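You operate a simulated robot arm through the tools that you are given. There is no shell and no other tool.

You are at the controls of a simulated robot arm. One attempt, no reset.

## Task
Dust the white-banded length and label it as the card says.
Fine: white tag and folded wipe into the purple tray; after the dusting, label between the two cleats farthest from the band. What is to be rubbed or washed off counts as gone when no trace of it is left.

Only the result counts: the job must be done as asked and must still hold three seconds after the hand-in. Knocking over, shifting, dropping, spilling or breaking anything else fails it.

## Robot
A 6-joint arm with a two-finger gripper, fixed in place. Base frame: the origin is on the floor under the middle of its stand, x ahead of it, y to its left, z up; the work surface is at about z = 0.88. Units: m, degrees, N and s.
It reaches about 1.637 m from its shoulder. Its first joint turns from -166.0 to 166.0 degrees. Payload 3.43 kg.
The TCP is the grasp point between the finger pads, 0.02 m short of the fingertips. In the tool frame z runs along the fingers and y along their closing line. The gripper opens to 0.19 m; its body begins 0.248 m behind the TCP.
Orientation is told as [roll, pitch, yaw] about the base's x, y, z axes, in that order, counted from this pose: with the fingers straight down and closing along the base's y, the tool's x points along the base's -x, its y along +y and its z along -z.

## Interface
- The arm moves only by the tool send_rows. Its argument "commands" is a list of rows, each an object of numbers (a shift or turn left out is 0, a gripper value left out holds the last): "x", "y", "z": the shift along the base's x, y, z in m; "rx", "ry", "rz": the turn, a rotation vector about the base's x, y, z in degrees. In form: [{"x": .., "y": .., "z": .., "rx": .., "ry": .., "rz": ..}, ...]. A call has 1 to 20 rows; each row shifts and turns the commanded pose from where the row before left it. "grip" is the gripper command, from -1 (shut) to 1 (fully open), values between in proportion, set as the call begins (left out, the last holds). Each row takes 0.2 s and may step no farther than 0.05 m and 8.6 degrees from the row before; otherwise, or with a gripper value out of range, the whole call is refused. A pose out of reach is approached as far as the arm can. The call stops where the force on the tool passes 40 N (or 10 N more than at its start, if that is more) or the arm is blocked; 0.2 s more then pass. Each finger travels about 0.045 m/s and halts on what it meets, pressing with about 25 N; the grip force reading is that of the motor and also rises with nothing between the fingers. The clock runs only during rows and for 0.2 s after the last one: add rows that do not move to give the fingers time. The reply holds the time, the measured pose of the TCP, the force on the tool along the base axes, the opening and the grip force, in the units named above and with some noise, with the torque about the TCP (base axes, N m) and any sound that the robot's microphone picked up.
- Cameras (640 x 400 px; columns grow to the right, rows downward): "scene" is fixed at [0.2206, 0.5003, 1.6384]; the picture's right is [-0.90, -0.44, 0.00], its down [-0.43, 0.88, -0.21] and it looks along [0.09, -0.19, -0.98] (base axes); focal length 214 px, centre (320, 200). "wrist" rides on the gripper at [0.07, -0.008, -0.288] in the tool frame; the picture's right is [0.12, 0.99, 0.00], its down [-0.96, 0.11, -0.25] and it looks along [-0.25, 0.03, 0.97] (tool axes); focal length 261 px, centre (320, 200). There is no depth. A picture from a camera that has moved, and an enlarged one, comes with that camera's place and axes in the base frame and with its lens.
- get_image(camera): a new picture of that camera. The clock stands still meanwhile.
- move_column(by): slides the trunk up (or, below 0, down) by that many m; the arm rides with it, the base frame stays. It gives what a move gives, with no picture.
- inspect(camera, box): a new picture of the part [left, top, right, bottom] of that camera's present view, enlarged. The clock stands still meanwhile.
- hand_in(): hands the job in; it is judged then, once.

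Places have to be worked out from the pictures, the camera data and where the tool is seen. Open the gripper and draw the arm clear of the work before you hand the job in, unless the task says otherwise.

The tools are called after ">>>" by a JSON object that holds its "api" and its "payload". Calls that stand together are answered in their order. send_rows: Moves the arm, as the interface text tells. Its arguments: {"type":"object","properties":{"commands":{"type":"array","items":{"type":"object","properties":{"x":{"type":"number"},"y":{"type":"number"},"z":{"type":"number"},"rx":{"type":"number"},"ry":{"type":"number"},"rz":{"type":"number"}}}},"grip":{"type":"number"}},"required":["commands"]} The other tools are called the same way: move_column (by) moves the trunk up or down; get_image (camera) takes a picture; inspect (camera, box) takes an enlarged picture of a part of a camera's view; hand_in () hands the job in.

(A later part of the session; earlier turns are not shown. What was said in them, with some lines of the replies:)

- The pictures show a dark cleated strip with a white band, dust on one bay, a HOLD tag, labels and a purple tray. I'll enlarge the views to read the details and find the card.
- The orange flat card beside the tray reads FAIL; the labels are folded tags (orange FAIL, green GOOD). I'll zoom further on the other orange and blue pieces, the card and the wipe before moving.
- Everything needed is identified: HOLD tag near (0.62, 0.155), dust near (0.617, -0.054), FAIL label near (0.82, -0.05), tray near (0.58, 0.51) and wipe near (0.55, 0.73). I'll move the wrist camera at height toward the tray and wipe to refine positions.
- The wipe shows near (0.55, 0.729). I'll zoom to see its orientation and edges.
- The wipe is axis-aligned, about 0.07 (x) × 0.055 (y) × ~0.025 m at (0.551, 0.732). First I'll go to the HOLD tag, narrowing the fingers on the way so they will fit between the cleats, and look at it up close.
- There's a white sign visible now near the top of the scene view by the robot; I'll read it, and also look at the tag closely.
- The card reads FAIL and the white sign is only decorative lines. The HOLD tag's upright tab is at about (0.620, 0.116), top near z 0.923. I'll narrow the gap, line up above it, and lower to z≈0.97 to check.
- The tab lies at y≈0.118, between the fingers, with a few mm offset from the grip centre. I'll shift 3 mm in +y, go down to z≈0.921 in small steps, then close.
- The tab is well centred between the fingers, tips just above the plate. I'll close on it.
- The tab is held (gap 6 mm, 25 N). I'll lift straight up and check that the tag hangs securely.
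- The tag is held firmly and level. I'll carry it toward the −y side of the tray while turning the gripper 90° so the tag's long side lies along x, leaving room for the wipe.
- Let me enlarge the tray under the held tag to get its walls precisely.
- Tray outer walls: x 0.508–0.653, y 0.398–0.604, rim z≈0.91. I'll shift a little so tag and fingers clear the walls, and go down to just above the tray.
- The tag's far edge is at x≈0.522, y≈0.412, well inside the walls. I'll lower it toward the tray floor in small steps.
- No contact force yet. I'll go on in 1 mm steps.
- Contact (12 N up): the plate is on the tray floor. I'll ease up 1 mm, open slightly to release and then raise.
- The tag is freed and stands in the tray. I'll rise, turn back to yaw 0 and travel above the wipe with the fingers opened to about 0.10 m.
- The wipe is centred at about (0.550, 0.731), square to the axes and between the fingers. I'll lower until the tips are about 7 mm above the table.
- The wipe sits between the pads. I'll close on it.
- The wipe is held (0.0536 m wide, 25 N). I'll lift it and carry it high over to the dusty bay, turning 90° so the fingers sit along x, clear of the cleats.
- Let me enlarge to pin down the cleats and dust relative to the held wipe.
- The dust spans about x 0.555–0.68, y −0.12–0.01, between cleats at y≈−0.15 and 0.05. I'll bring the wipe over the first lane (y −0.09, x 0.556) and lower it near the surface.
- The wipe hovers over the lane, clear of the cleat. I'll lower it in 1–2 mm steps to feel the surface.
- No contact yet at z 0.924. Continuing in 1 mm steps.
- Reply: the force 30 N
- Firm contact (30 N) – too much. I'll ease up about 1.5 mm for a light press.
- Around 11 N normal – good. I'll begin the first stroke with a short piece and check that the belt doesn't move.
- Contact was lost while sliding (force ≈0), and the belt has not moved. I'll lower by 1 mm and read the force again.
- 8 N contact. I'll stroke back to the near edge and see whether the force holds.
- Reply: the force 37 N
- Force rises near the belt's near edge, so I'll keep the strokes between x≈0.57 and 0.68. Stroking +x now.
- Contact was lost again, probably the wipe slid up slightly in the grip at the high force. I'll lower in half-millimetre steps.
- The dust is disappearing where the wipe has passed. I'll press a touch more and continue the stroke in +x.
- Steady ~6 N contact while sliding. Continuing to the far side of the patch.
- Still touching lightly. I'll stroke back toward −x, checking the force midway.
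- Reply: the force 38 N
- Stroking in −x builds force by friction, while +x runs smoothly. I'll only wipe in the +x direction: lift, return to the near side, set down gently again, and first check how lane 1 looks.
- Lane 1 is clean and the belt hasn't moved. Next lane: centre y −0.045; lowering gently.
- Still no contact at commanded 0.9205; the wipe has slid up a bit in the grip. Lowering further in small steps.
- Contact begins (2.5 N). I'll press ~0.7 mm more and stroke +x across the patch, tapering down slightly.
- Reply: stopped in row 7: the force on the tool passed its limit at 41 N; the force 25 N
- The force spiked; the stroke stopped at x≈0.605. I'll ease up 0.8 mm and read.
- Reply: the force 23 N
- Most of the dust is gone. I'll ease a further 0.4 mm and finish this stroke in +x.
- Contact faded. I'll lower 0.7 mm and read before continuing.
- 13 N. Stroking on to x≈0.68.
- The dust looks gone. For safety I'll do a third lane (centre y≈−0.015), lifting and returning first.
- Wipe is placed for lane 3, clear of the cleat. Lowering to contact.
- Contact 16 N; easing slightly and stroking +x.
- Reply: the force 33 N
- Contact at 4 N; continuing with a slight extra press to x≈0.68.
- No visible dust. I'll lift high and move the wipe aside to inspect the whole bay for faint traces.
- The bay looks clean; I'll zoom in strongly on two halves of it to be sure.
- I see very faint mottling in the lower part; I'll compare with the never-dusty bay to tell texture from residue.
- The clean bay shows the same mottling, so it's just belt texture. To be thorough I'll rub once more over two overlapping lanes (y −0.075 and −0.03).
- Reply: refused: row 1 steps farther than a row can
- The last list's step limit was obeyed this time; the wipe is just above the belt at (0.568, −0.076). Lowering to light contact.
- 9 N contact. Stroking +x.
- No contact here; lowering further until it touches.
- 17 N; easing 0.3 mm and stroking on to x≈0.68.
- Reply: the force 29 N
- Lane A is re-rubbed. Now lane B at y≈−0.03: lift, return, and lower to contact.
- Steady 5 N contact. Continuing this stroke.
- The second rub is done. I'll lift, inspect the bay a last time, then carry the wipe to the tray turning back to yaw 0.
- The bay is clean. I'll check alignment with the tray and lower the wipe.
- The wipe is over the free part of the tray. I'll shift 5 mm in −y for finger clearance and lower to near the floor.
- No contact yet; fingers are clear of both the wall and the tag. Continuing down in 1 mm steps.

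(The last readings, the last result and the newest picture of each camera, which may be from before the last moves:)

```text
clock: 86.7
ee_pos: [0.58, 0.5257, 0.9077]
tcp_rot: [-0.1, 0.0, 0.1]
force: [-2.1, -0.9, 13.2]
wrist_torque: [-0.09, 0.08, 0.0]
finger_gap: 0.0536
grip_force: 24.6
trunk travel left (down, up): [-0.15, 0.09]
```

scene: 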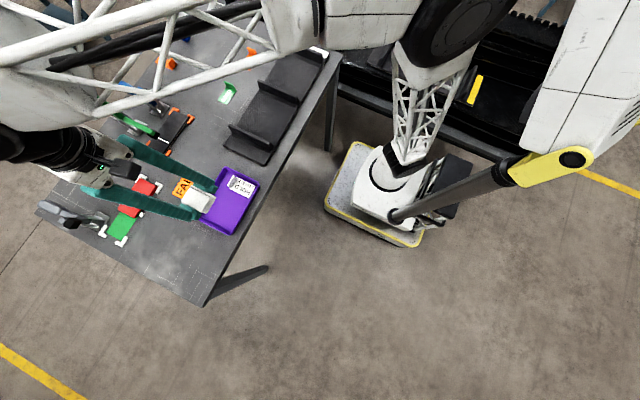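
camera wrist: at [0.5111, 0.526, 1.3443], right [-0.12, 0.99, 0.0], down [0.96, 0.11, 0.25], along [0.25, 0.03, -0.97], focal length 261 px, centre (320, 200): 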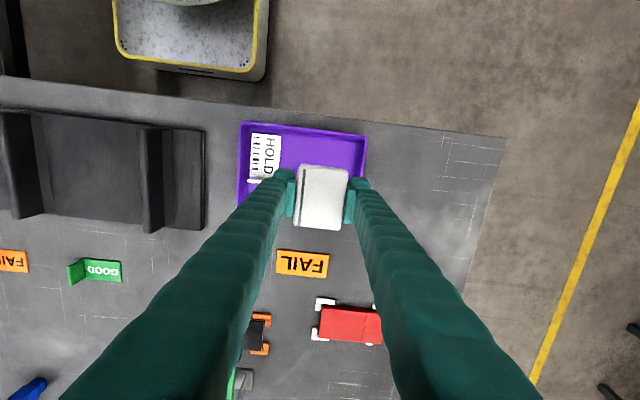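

The wipe rests on the tray floor (13 N). I'll ease up, open just enough to free it, then raise.

>>> {"api": "send_rows", "payload": {"commands": [{"z": 0.0008}, {"z": 0}]}}

>>> {"api": "send_rows", "payload": {"commands": [{"z": 0}, {"z": 0}, {"z": 0}], "grip": -0.35}}

>>> {"api": "inspect", "payload": {"camera": "wrist", "box": [200, 100, 420, 260]}}

```text
clock: 87.3
ee_pos: [0.5808, 0.5258, 0.9067]
tcp_rot: [0.0, 0.0, 0.0]
force: [1.2, 3.0, 5.7]
wrist_torque: [0.05, -0.04, 0.05]
finger_gap: 0.0535
grip_force: 25.1
trunk travel left (down, up): [-0.15, 0.09]
```

```text
clock: 88.1
ee_pos: [0.5812, 0.5256, 0.9086]
tcp_rot: [-0.1, 0.0, 0.0]
force: [-0.1, 0.4, 0.4]
wrist_torque: [-0.05, 0.02, 0.0]
finger_gap: 0.0617
grip_force: 0.1
trunk travel left (down, up): [-0.15, 0.09]
```

```text
2.50 times, centred on (310, 180) of wrist
camera zoom: at [0.51, 0.5171, 1.1961], right [-0.12, 0.99, 0.0], down [0.96, 0.11, 0.25], along [0.25, 0.03, -0.97], focal length 652 px, centre (345, 250)
```

zoom: 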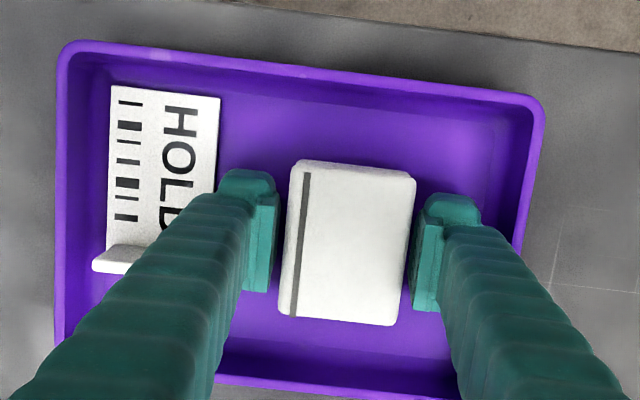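

Wipe is free in the tray. I'll rise straight up and go to the orange FAIL label near (0.82, −0.085 for its tab).

>>> {"api": "send_rows", "payload": {"commands": [{"z": 0.01}, {"z": 0.035}, {"z": 0.05}, {"z": 0.05}, {"x": 0.0169, "y": -0.0458}, {"x": 0.0169, "y": -0.0458}, {"x": 0.0169, "y": -0.0458}, {"x": 0.0169, "y": -0.0458}, {"x": 0.0169, "y": -0.0458}, {"x": 0.0169, "y": -0.0458}, {"x": 0.0169, "y": -0.0458}, {"x": 0.0169, "y": -0.0458}, {"x": 0.0169, "y": -0.0458}, {"x": 0.0169, "y": -0.0458}, {"x": 0.0169, "y": -0.0458}, {"x": 0.0169, "y": -0.0458}, {"x": 0.0169, "y": -0.0458}, {"z": 0}]}}

>>> {"api": "send_rows", "payload": {"commands": [{"z": -0.02}, {"z": 0}, {"z": 0}], "grip": -0.6}}

>>> {"api": "get_image", "payload": {"camera": "wrist"}}

>>> {"api": "inspect", "payload": {"camera": "wrist", "box": [250, 120, 420, 260]}}

>>> {"api": "get_image", "payload": {"camera": "scene"}}

>>> {"api": "inspect", "payload": {"camera": "scene", "box": [180, 140, 280, 250]}}

```text
clock: 91.9
ee_pos: [0.7973, -0.0706, 1.0507]
tcp_rot: [0.0, 0.0, 0.0]
force: [0.1, -0.4, 0.1]
wrist_torque: [0.0, 0.03, 0.03]
finger_gap: 0.0615
grip_force: 0.0
trunk travel left (down, up): [-0.15, 0.09]
```

```text
clock: 92.7
ee_pos: [0.7971, -0.0726, 1.0304]
tcp_rot: [-0.1, 0.0, 0.0]
force: [0.8, 0.6, 0.5]
wrist_torque: [0.02, -0.02, -0.02]
finger_gap: 0.0382
grip_force: 0.0
trunk travel left (down, up): [-0.15, 0.09]
```

```text
taken
camera wrist: at [0.7273, -0.0805, 1.3185], right [-0.12, 0.99, 0.0], down [0.96, 0.11, 0.25], along [0.25, 0.03, -0.97], focal length 261 px, centre (320, 200)
```

wrist: 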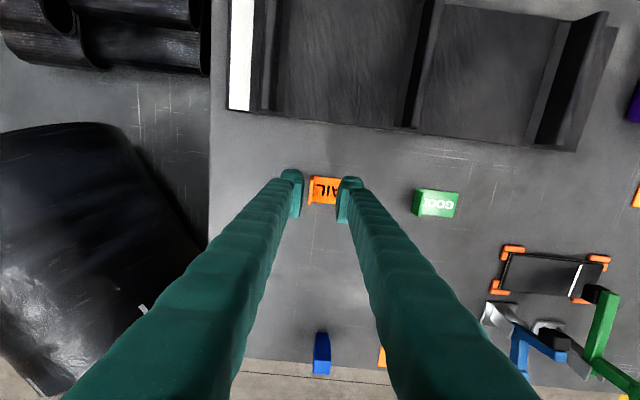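

```text
2.86 times, centred on (335, 190) of wrist
camera zoom: at [0.7273, -0.0805, 1.3185], right [-0.12, 0.99, 0.0], down [0.96, 0.11, 0.25], along [0.25, 0.03, -0.97], focal length 745 px, centre (277, 229)
```

zoom: 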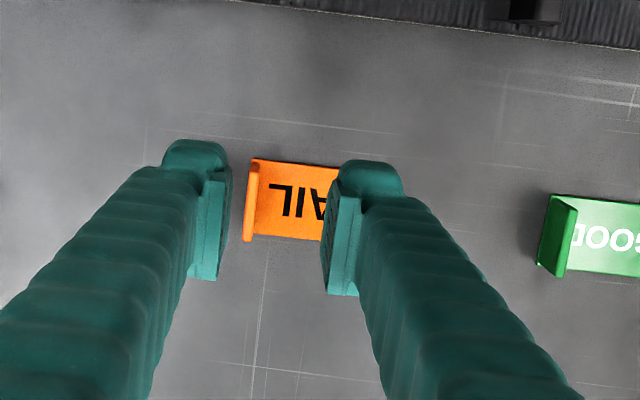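

```text
taken
```

scene: 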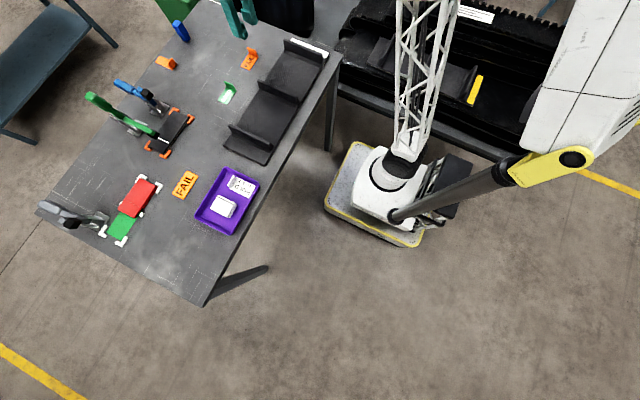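

```text
3.64 times, centred on (230, 195) of scene
camera zoom: at [0.2206, 0.5003, 1.6384], right [-0.9, -0.44, 0.0], down [-0.43, 0.88, -0.21], along [0.09, -0.19, -0.98], focal length 780 px, centre (647, 218)
```

zoom: 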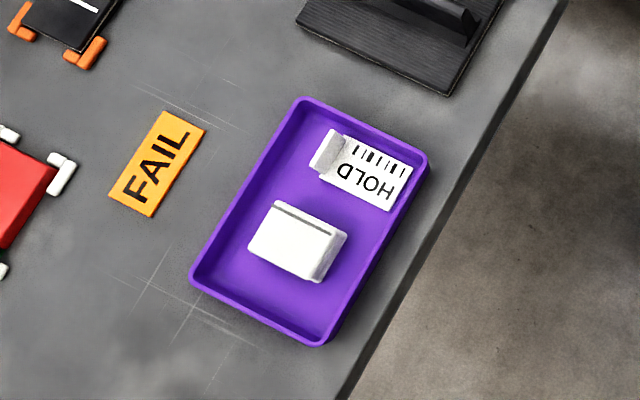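

HOLD tag and wipe sit properly in the tray. The FAIL label's tab is at about (0.820, −0.085); I'll align and lower partway.

>>> {"api": "send_rows", "payload": {"commands": [{"x": 0.023, "y": -0.013}, {"z": -0.04}, {"z": -0.03}, {"z": 0}]}}

>>> {"api": "inspect", "payload": {"camera": "wrist", "box": [260, 130, 400, 235]}}

>>> {"api": "inspect", "payload": {"camera": "scene", "box": [220, 30, 280, 90]}}

```text
clock: 93.7
ee_pos: [0.8208, -0.0856, 0.9608]
tcp_rot: [0.0, -0.1, 0.1]
force: [-0.7, -0.1, -0.3]
wrist_torque: [0.01, 0.01, 0.0]
finger_gap: 0.0379
grip_force: 0.1
trunk travel left (down, up): [-0.15, 0.09]
```

```text
3.81 times, centred on (330, 182) of wrist
camera zoom: at [0.7502, -0.0942, 1.2493], right [-0.12, 0.99, 0.0], down [0.96, 0.11, 0.25], along [0.25, 0.03, -0.97], focal length 993 px, centre (282, 267)
```

zoom: 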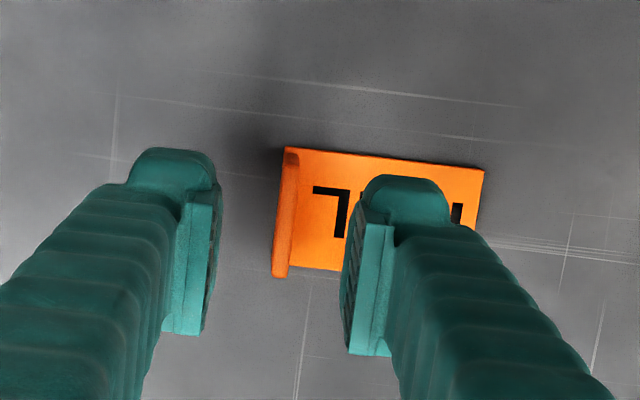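

```text
6.67 times, centred on (250, 60) of scene
camera zoom: at [0.2206, 0.5003, 1.6384], right [-0.9, -0.44, 0.0], down [-0.43, 0.88, -0.21], along [0.09, -0.19, -0.98], focal length 1430 px, centre (787, 1133)
```

zoom: 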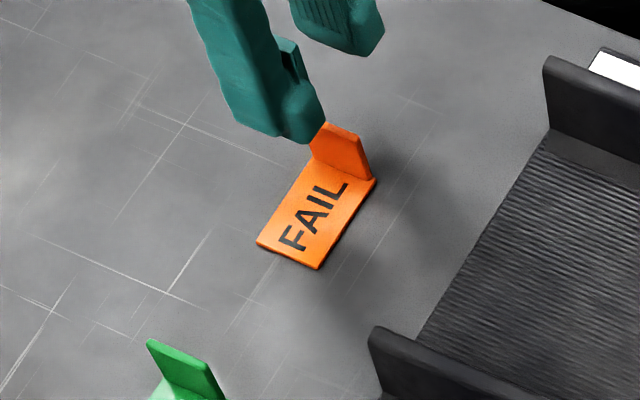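

The tab is centred (≈0.819, −0.085). Lowering to z≈0.908.

>>> {"api": "send_rows", "payload": {"commands": [{"x": -0.001, "y": 0.0003, "z": -0.02}, {"z": -0.02}, {"z": -0.009}, {"z": -0.003}, {"z": 0}]}}

>>> {"api": "inspect", "payload": {"camera": "wrist", "box": [260, 130, 400, 235]}}

>>> {"api": "inspect", "payload": {"camera": "scene", "box": [220, 30, 280, 90]}}

```text
clock: 94.9
ee_pos: [0.8207, -0.083, 0.9106]
tcp_rot: [0.0, 0.0, 0.0]
force: [-0.2, 0.1, 0.1]
wrist_torque: [-0.01, 0.02, 0.0]
finger_gap: 0.0382
grip_force: 0.1
trunk travel left (down, up): [-0.15, 0.09]
```

```text
3.81 times, centred on (330, 182) of wrist
camera zoom: at [0.7501, -0.0914, 1.1992], right [-0.12, 0.99, 0.0], down [0.96, 0.11, 0.25], along [0.25, 0.03, -0.97], focal length 993 px, centre (282, 267)
```

zoom: 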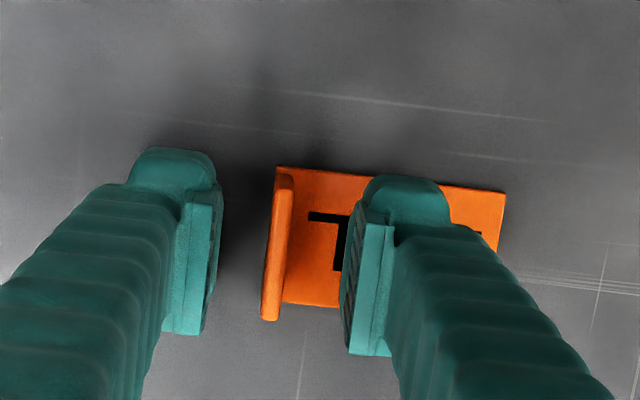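

```text
6.67 times, centred on (250, 60) of scene
camera zoom: at [0.2206, 0.5003, 1.6384], right [-0.9, -0.44, 0.0], down [-0.43, 0.88, -0.21], along [0.09, -0.19, -0.98], focal length 1430 px, centre (787, 1133)
```

zoom: 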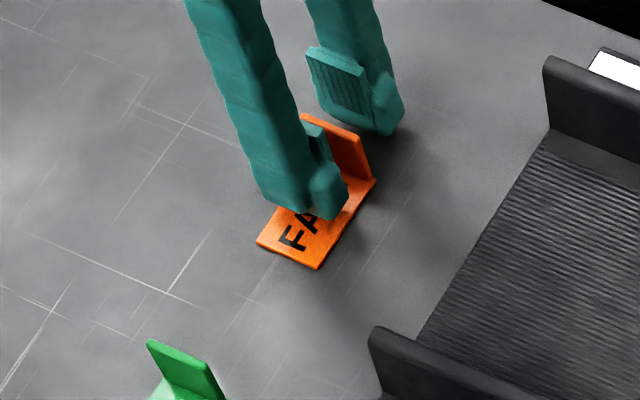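

The tab is between the fingers. One more small step down, then close.

>>> {"api": "send_rows", "payload": {"commands": [{"z": -0.0015}, {"z": 0}]}}

>>> {"api": "send_rows", "payload": {"commands": [{"z": 0}, {"z": 0}, {"z": 0}, {"z": 0}, {"z": 0}], "grip": -1}}

>>> {"api": "inspect", "payload": {"camera": "wrist", "box": [260, 130, 400, 235]}}

```text
clock: 95.5
ee_pos: [0.8221, -0.0829, 0.9093]
tcp_rot: [0.1, 0.0, 0.1]
force: [0.6, 1.2, 0.1]
wrist_torque: [0.01, 0.02, -0.02]
finger_gap: 0.0381
grip_force: 0.0
trunk travel left (down, up): [-0.15, 0.09]
```

```text
clock: 96.7
ee_pos: [0.8211, -0.0841, 0.9099]
tcp_rot: [0.0, 0.0, 0.0]
force: [0.3, -0.4, 0.0]
wrist_torque: [-0.02, -0.01, 0.01]
finger_gap: 0.0061
grip_force: 25.5
trunk travel left (down, up): [-0.15, 0.09]
```

```text
3.81 times, centred on (330, 182) of wrist
camera zoom: at [0.7513, -0.0913, 1.1976], right [-0.12, 0.99, 0.0], down [0.96, 0.11, 0.25], along [0.25, 0.03, -0.97], focal length 993 px, centre (282, 267)
```

zoom: 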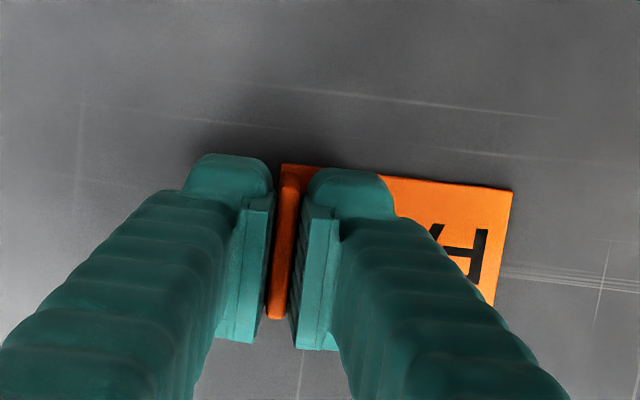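

The label is gripped (6 mm, 25 N). I'll lift it and carry it over the bay between cleats 2 and 3, where the HOLD tag was.

>>> {"api": "send_rows", "payload": {"commands": [{"z": 0.005}, {"z": 0.015}, {"z": 0.04}, {"z": 0.045}, {"z": 0.035}, {"x": -0.0334, "y": 0.0338}, {"x": -0.0334, "y": 0.0338}, {"x": -0.0334, "y": 0.0338}, {"x": -0.0334, "y": 0.0338}, {"x": -0.0334, "y": 0.0338}, {"x": -0.0334, "y": 0.0338}, {"z": 0}]}}

>>> {"api": "get_image", "payload": {"camera": "wrist"}}

>>> {"api": "inspect", "payload": {"camera": "scene", "box": [200, 30, 320, 160]}}

```text
clock: 99.3
ee_pos: [0.6161, 0.1216, 1.05]
tcp_rot: [0.0, 0.1, -0.2]
force: [0.7, 0.0, -0.2]
wrist_torque: [0.07, -0.02, -0.01]
finger_gap: 0.0058
grip_force: 25.5
trunk travel left (down, up): [-0.15, 0.09]
```

```text
taken
camera wrist: at [0.5465, 0.1133, 1.3381], right [-0.12, 0.99, 0.0], down [0.96, 0.11, 0.25], along [0.25, 0.03, -0.97], focal length 261 px, centre (320, 200)
```

wrist: 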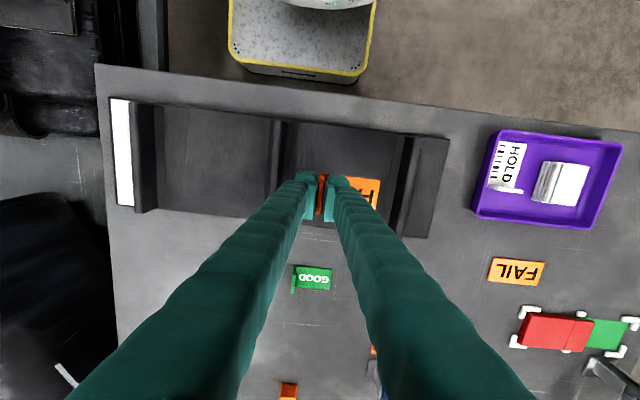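

```text
3.08 times, centred on (260, 95) of scene
camera zoom: at [0.2206, 0.5003, 1.6384], right [-0.9, -0.44, 0.0], down [-0.43, 0.88, -0.21], along [0.09, -0.19, -0.98], focal length 660 px, centre (505, 523)
```

zoom: 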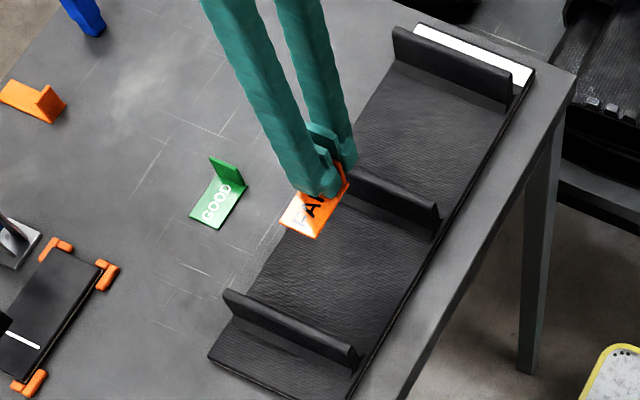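

The label hangs level above the bay at (0.617, 0.121). I'll adjust slightly and lower to just above the belt.

>>> {"api": "send_rows", "payload": {"commands": [{"x": 0.003}, {"z": -0.04}, {"z": -0.04}, {"z": -0.025}, {"z": -0.008}, {"z": 0}]}}

>>> {"api": "inspect", "payload": {"camera": "wrist", "box": [230, 110, 430, 240]}}

>>> {"api": "inspect", "payload": {"camera": "scene", "box": [225, 70, 305, 150]}}

```text
clock: 100.7
ee_pos: [0.6235, 0.122, 0.9354]
tcp_rot: [-0.1, 0.0, 0.0]
force: [0.0, -0.2, -0.7]
wrist_torque: [-0.02, -0.01, -0.01]
finger_gap: 0.0061
grip_force: 24.5
trunk travel left (down, up): [-0.15, 0.09]
```

```text
3.08 times, centred on (330, 175) of wrist
camera zoom: at [0.5526, 0.1144, 1.2253], right [-0.12, 0.99, 0.0], down [0.96, 0.11, 0.25], along [0.25, 0.03, -0.97], focal length 802 px, centre (289, 277)
```

zoom: 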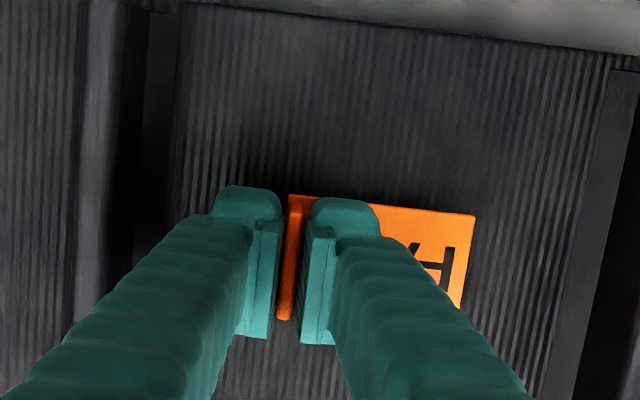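

```text
5.00 times, centred on (265, 110) of scene
camera zoom: at [0.2206, 0.5003, 1.6384], right [-0.9, -0.44, 0.0], down [-0.43, 0.88, -0.21], along [0.09, -0.19, -0.98], focal length 1072 px, centre (595, 650)
```

zoom: 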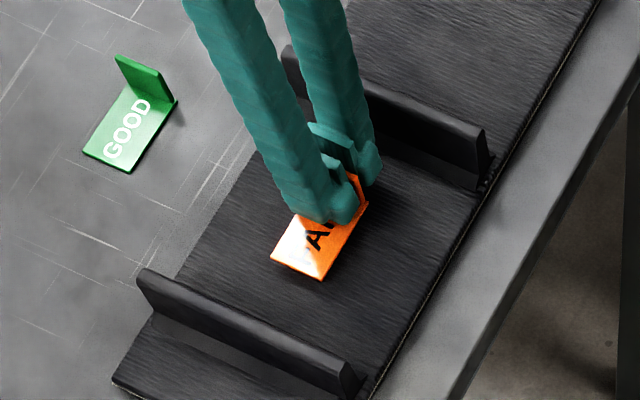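

The label is over the middle of the bay, clear of both cleats. Lowering in small steps until it touches.

>>> {"api": "send_rows", "payload": {"commands": [{"z": -0.003}, {"z": -0.002}, {"z": -0.002}, {"z": -0.001}, {"z": 0}]}}

```text
clock: 101.9
ee_pos: [0.6236, 0.1206, 0.9288]
tcp_rot: [0.0, 0.0, 0.0]
force: [0.3, -1.7, -0.2]
wrist_torque: [0.03, -0.03, 0.0]
finger_gap: 0.0061
grip_force: 25.4
trunk travel left (down, up): [-0.15, 0.09]
```

>>> {"api": "send_rows", "payload": {"commands": [{"z": -0.001}, {"z": -0.001}, {"z": 0}]}}

```text
clock: 102.7
ee_pos: [0.6231, 0.1203, 0.9252]
tcp_rot: [0.0, 0.0, 0.0]
force: [0.2, 0.7, -0.8]
wrist_torque: [0.02, -0.02, -0.01]
finger_gap: 0.0061
grip_force: 25.3
trunk travel left (down, up): [-0.15, 0.09]
```

>>> {"api": "send_rows", "payload": {"commands": [{"z": -0.001}, {"z": -0.001}, {"z": 0}]}}

```text
clock: 103.5
ee_pos: [0.6232, 0.1197, 0.9252]
tcp_rot: [0.0, 0.0, 0.0]
force: [0.7, 0.1, 0.8]
wrist_torque: [0.02, 0.02, 0.0]
finger_gap: 0.0058
grip_force: 25.0
trunk travel left (down, up): [-0.15, 0.09]
```

Still just free or barely touching (0.8 N). Another two half-millimetre steps.

>>> {"api": "send_rows", "payload": {"commands": [{"z": -0.0006}, {"z": -0.0006}, {"z": 0}]}}

```text
clock: 104.3
ee_pos: [0.6242, 0.1201, 0.9245]
tcp_rot: [0.0, -0.1, 0.1]
force: [-1.5, -0.5, 19.4]
wrist_torque: [0.01, 0.08, -0.02]
finger_gap: 0.0059
grip_force: 24.7
trunk travel left (down, up): [-0.15, 0.09]
```

Contact (19 N). I'll ease up 1 mm and open a little to release the label.

>>> {"api": "send_rows", "payload": {"commands": [{"z": 0.0012}, {"z": 0}]}}

>>> {"api": "send_rows", "payload": {"commands": [{"z": 0}, {"z": 0}, {"z": 0}], "grip": -0.73}}

>>> {"api": "inspect", "payload": {"camera": "wrist", "box": [230, 110, 430, 240]}}

```text
clock: 104.9
ee_pos: [0.6236, 0.1193, 0.9242]
tcp_rot: [0.1, 0.0, 0.0]
force: [1.4, -0.2, 9.3]
wrist_torque: [0.0, -0.02, 0.01]
finger_gap: 0.0059
grip_force: 25.5
trunk travel left (down, up): [-0.15, 0.09]
```

```text
clock: 105.7
ee_pos: [0.6241, 0.1206, 0.9241]
tcp_rot: [0.0, 0.0, 0.0]
force: [-0.7, 0.0, 1.3]
wrist_torque: [0.0, -0.01, 0.01]
finger_gap: 0.0255
grip_force: 0.1
trunk travel left (down, up): [-0.15, 0.09]
```

```text
3.08 times, centred on (330, 175) of wrist
camera zoom: at [0.5532, 0.112, 1.2131], right [-0.12, 0.99, 0.0], down [0.96, 0.11, 0.25], along [0.25, 0.03, -0.97], focal length 802 px, centre (289, 277)
```

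zoom: 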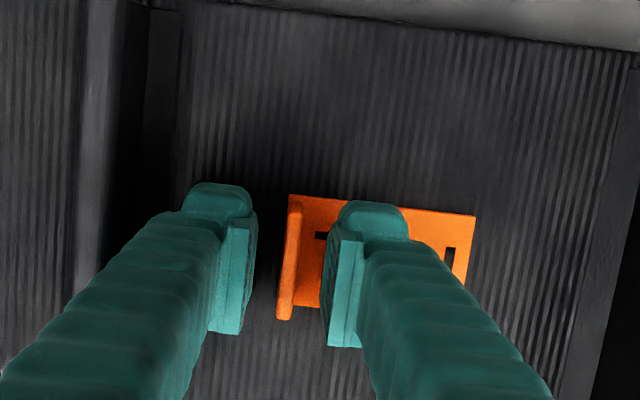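

The label is free and both fingers are off the tab. I'll rise straight up and draw the arm away, then open the gripper.

>>> {"api": "send_rows", "payload": {"commands": [{"z": 0.005}, {"z": 0.015}, {"z": 0.04}, {"z": 0.045}, {"z": 0.045}, {"z": 0.045}, {"z": 0.02}, {"z": 0}]}}

>>> {"api": "send_rows", "payload": {"commands": [{"x": 0.03, "y": -0.03}, {"x": 0.03, "y": -0.03}, {"x": 0.03, "y": -0.03}, {"x": 0.03, "y": -0.03}, {"z": 0}, {"z": 0}, {"z": 0}, {"z": 0}, {"z": 0}], "grip": 1}}

>>> {"api": "get_image", "payload": {"camera": "scene"}}

>>> {"api": "get_image", "payload": {"camera": "wrist"}}

>>> {"api": "inspect", "payload": {"camera": "scene", "box": [205, 30, 345, 170]}}

```text
clock: 107.5
ee_pos: [0.6251, 0.1199, 1.1369]
tcp_rot: [0.0, 0.0, -0.1]
force: [-0.4, -0.4, 0.1]
wrist_torque: [0.01, 0.03, -0.02]
finger_gap: 0.0254
grip_force: 0.0
trunk travel left (down, up): [-0.15, 0.09]
```

```text
clock: 109.5
ee_pos: [0.7467, 0.0015, 1.1388]
tcp_rot: [0.0, 0.0, 0.0]
force: [0.4, 0.0, 0.3]
wrist_torque: [0.02, 0.0, -0.03]
finger_gap: 0.1902
grip_force: 0.2
trunk travel left (down, up): [-0.15, 0.09]
```

```text
taken
```

scene: 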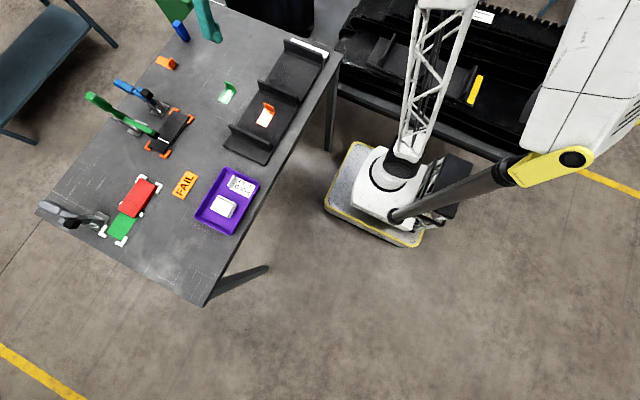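

```text
taken
camera wrist: at [0.6766, -0.0063, 1.4274], right [-0.12, 0.99, 0.0], down [0.96, 0.11, 0.25], along [0.25, 0.03, -0.97], focal length 261 px, centre (320, 200)
```

wrist: 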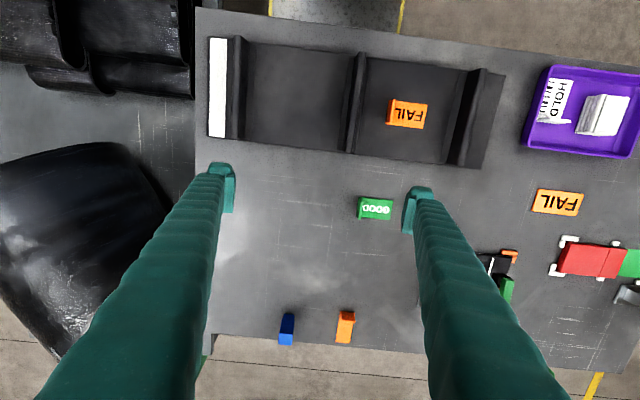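

```text
2.86 times, centred on (275, 100) of scene
camera zoom: at [0.2206, 0.5003, 1.6384], right [-0.9, -0.44, 0.0], down [-0.43, 0.88, -0.21], along [0.09, -0.19, -0.98], focal length 613 px, centre (449, 486)
```

zoom: 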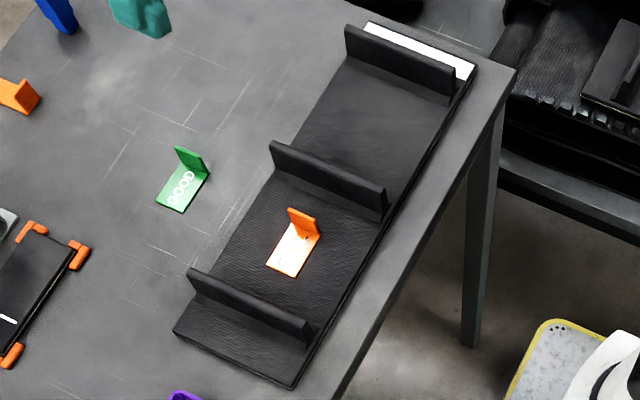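

The label stands between the two far cleats. I'll take final close-ups of the dusted bay, the tray and the label.

>>> {"api": "inspect", "payload": {"camera": "wrist", "box": [200, 25, 370, 165]}}

>>> {"api": "inspect", "payload": {"camera": "wrist", "box": [500, 50, 640, 220]}}

>>> {"api": "inspect", "payload": {"camera": "scene", "box": [190, 155, 270, 240]}}

>>> {"api": "inspect", "payload": {"camera": "scene", "box": [270, 45, 320, 95]}}

```text
2.86 times, centred on (285, 95) of wrist
camera zoom: at [0.6766, -0.0063, 1.4274], right [-0.12, 0.99, 0.0], down [0.96, 0.11, 0.25], along [0.25, 0.03, -0.97], focal length 745 px, centre (420, 500)
```

zoom: 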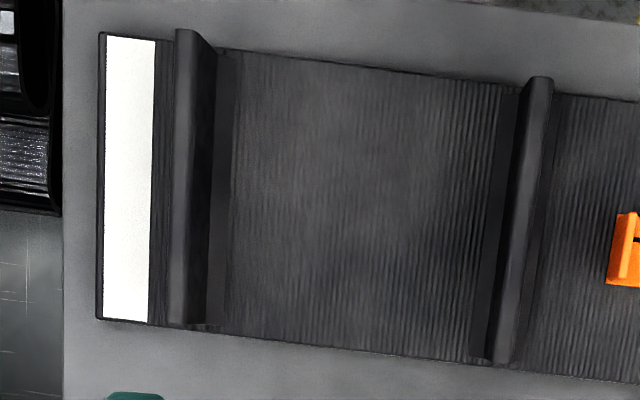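

```text
2.35 times, centred on (570, 135) of wrist
camera zoom: at [0.6766, -0.0063, 1.4274], right [-0.12, 0.99, 0.0], down [0.96, 0.11, 0.25], along [0.25, 0.03, -0.97], focal length 613 px, centre (-268, 353)
```

zoom: 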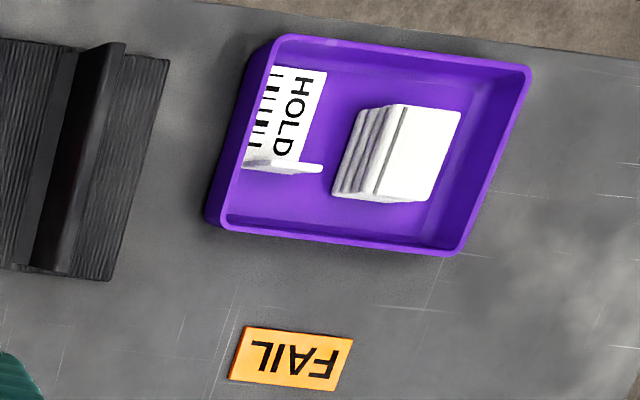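

```text
4.71 times, centred on (230, 198) of scene
camera zoom: at [0.2206, 0.5003, 1.6384], right [-0.9, -0.44, 0.0], down [-0.43, 0.88, -0.21], along [0.09, -0.19, -0.98], focal length 1009 px, centre (744, 212)
```

zoom: 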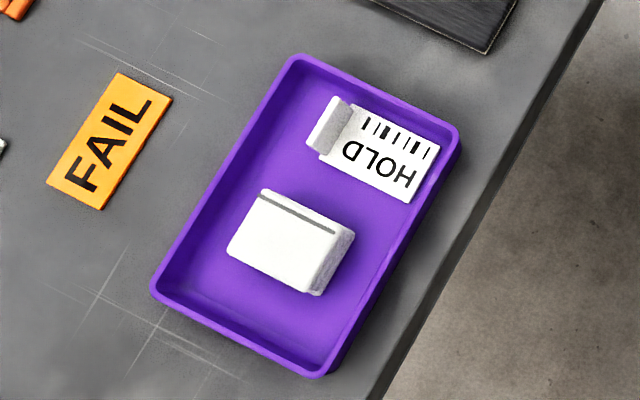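

```text
8.00 times, centred on (295, 70) of scene
camera zoom: at [0.2206, 0.5003, 1.6384], right [-0.9, -0.44, 0.0], down [-0.43, 0.88, -0.21], along [0.09, -0.19, -0.98], focal length 1716 px, centre (520, 1240)
```

zoom: 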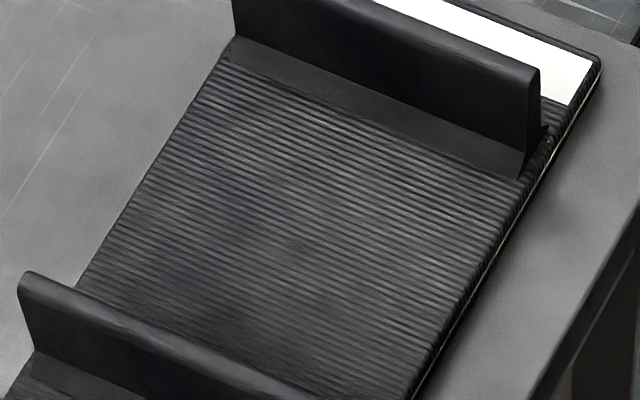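

Everything looks right. One last comparison of the dusted bay with the other bay at equal scale, to rule out a faint haze.

>>> {"api": "inspect", "payload": {"camera": "wrist", "box": [245, 40, 355, 150]}}

>>> {"api": "inspect", "payload": {"camera": "wrist", "box": [350, 50, 500, 170]}}

```text
3.64 times, centred on (300, 95) of wrist
camera zoom: at [0.6766, -0.0063, 1.4274], right [-0.12, 0.99, 0.0], down [0.96, 0.11, 0.25], along [0.25, 0.03, -0.97], focal length 948 px, centre (393, 582)
```

zoom: 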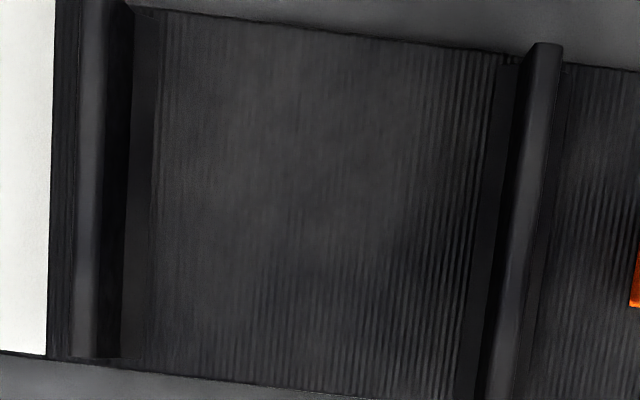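

```text
3.33 times, centred on (425, 110) of wrist
camera zoom: at [0.6766, -0.0063, 1.4274], right [-0.12, 0.99, 0.0], down [0.96, 0.11, 0.25], along [0.25, 0.03, -0.97], focal length 869 px, centre (-30, 500)
```

zoom: 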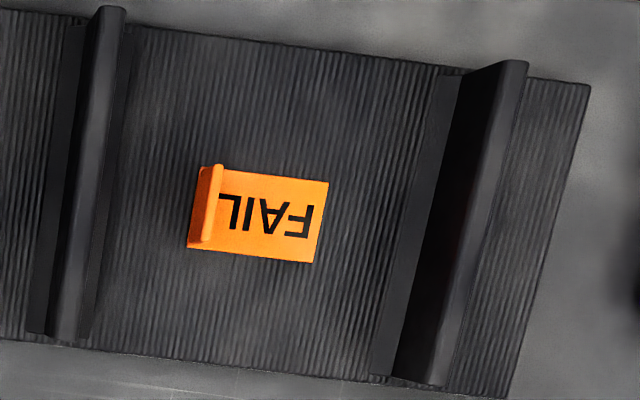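

No dust haze remains and the FAIL label lies flat between cleats 2 and 3. I'll raise the open gripper a bit more to be well clear.

>>> {"api": "send_rows", "payload": {"commands": [{"z": 0.03}, {"z": 0.03}, {"z": 0.03}, {"z": 0}, {"z": 0}]}}

>>> {"api": "get_image", "payload": {"camera": "scene"}}

```text
clock: 110.7
ee_pos: [0.746, -0.0008, 1.2274]
tcp_rot: [0.0, 0.0, -0.1]
force: [0.4, -0.6, -0.3]
wrist_torque: [-0.03, -0.01, -0.02]
finger_gap: 0.19
grip_force: 0.1
trunk travel left (down, up): [-0.15, 0.09]
```

```text
taken
```

scene: 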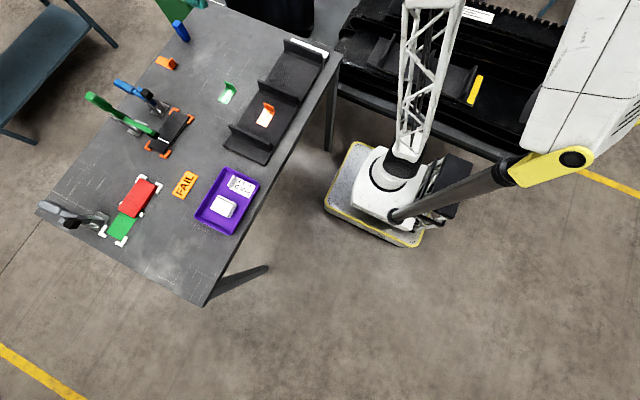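

The dust is gone, HOLD tag and wipe are in the purple tray, the FAIL label stands between the two cleats farthest from the band, nothing else moved, and the open gripper is clear. Handing in.

>>> {"api": "hand_in", "payload": {}}

```text
The job is handed in.
```

I finished the job and handed it in; I don't know yet how it was judged.

- **Dusting:** I rubbed the dusty patch on the white-banded length with the folded wipe, in overlapping strokes with a second pass. In the final close-ups it looked the same as the undusted section.
- **Tray:** The white HOLD tag and the folded wipe are both in the purple tray, lying side by side.
- **Label:** The card says FAIL. After the dusting, I placed the orange FAIL label between the two cleats farthest from the white band.

During the rubbing the contact force sometimes rose above 30 N, and once it tripped the 40 N limit and stopped the stroke. The belt did not visibly move, and nothing else looked disturbed in the final pictures. I left the gripper open and well above the work.
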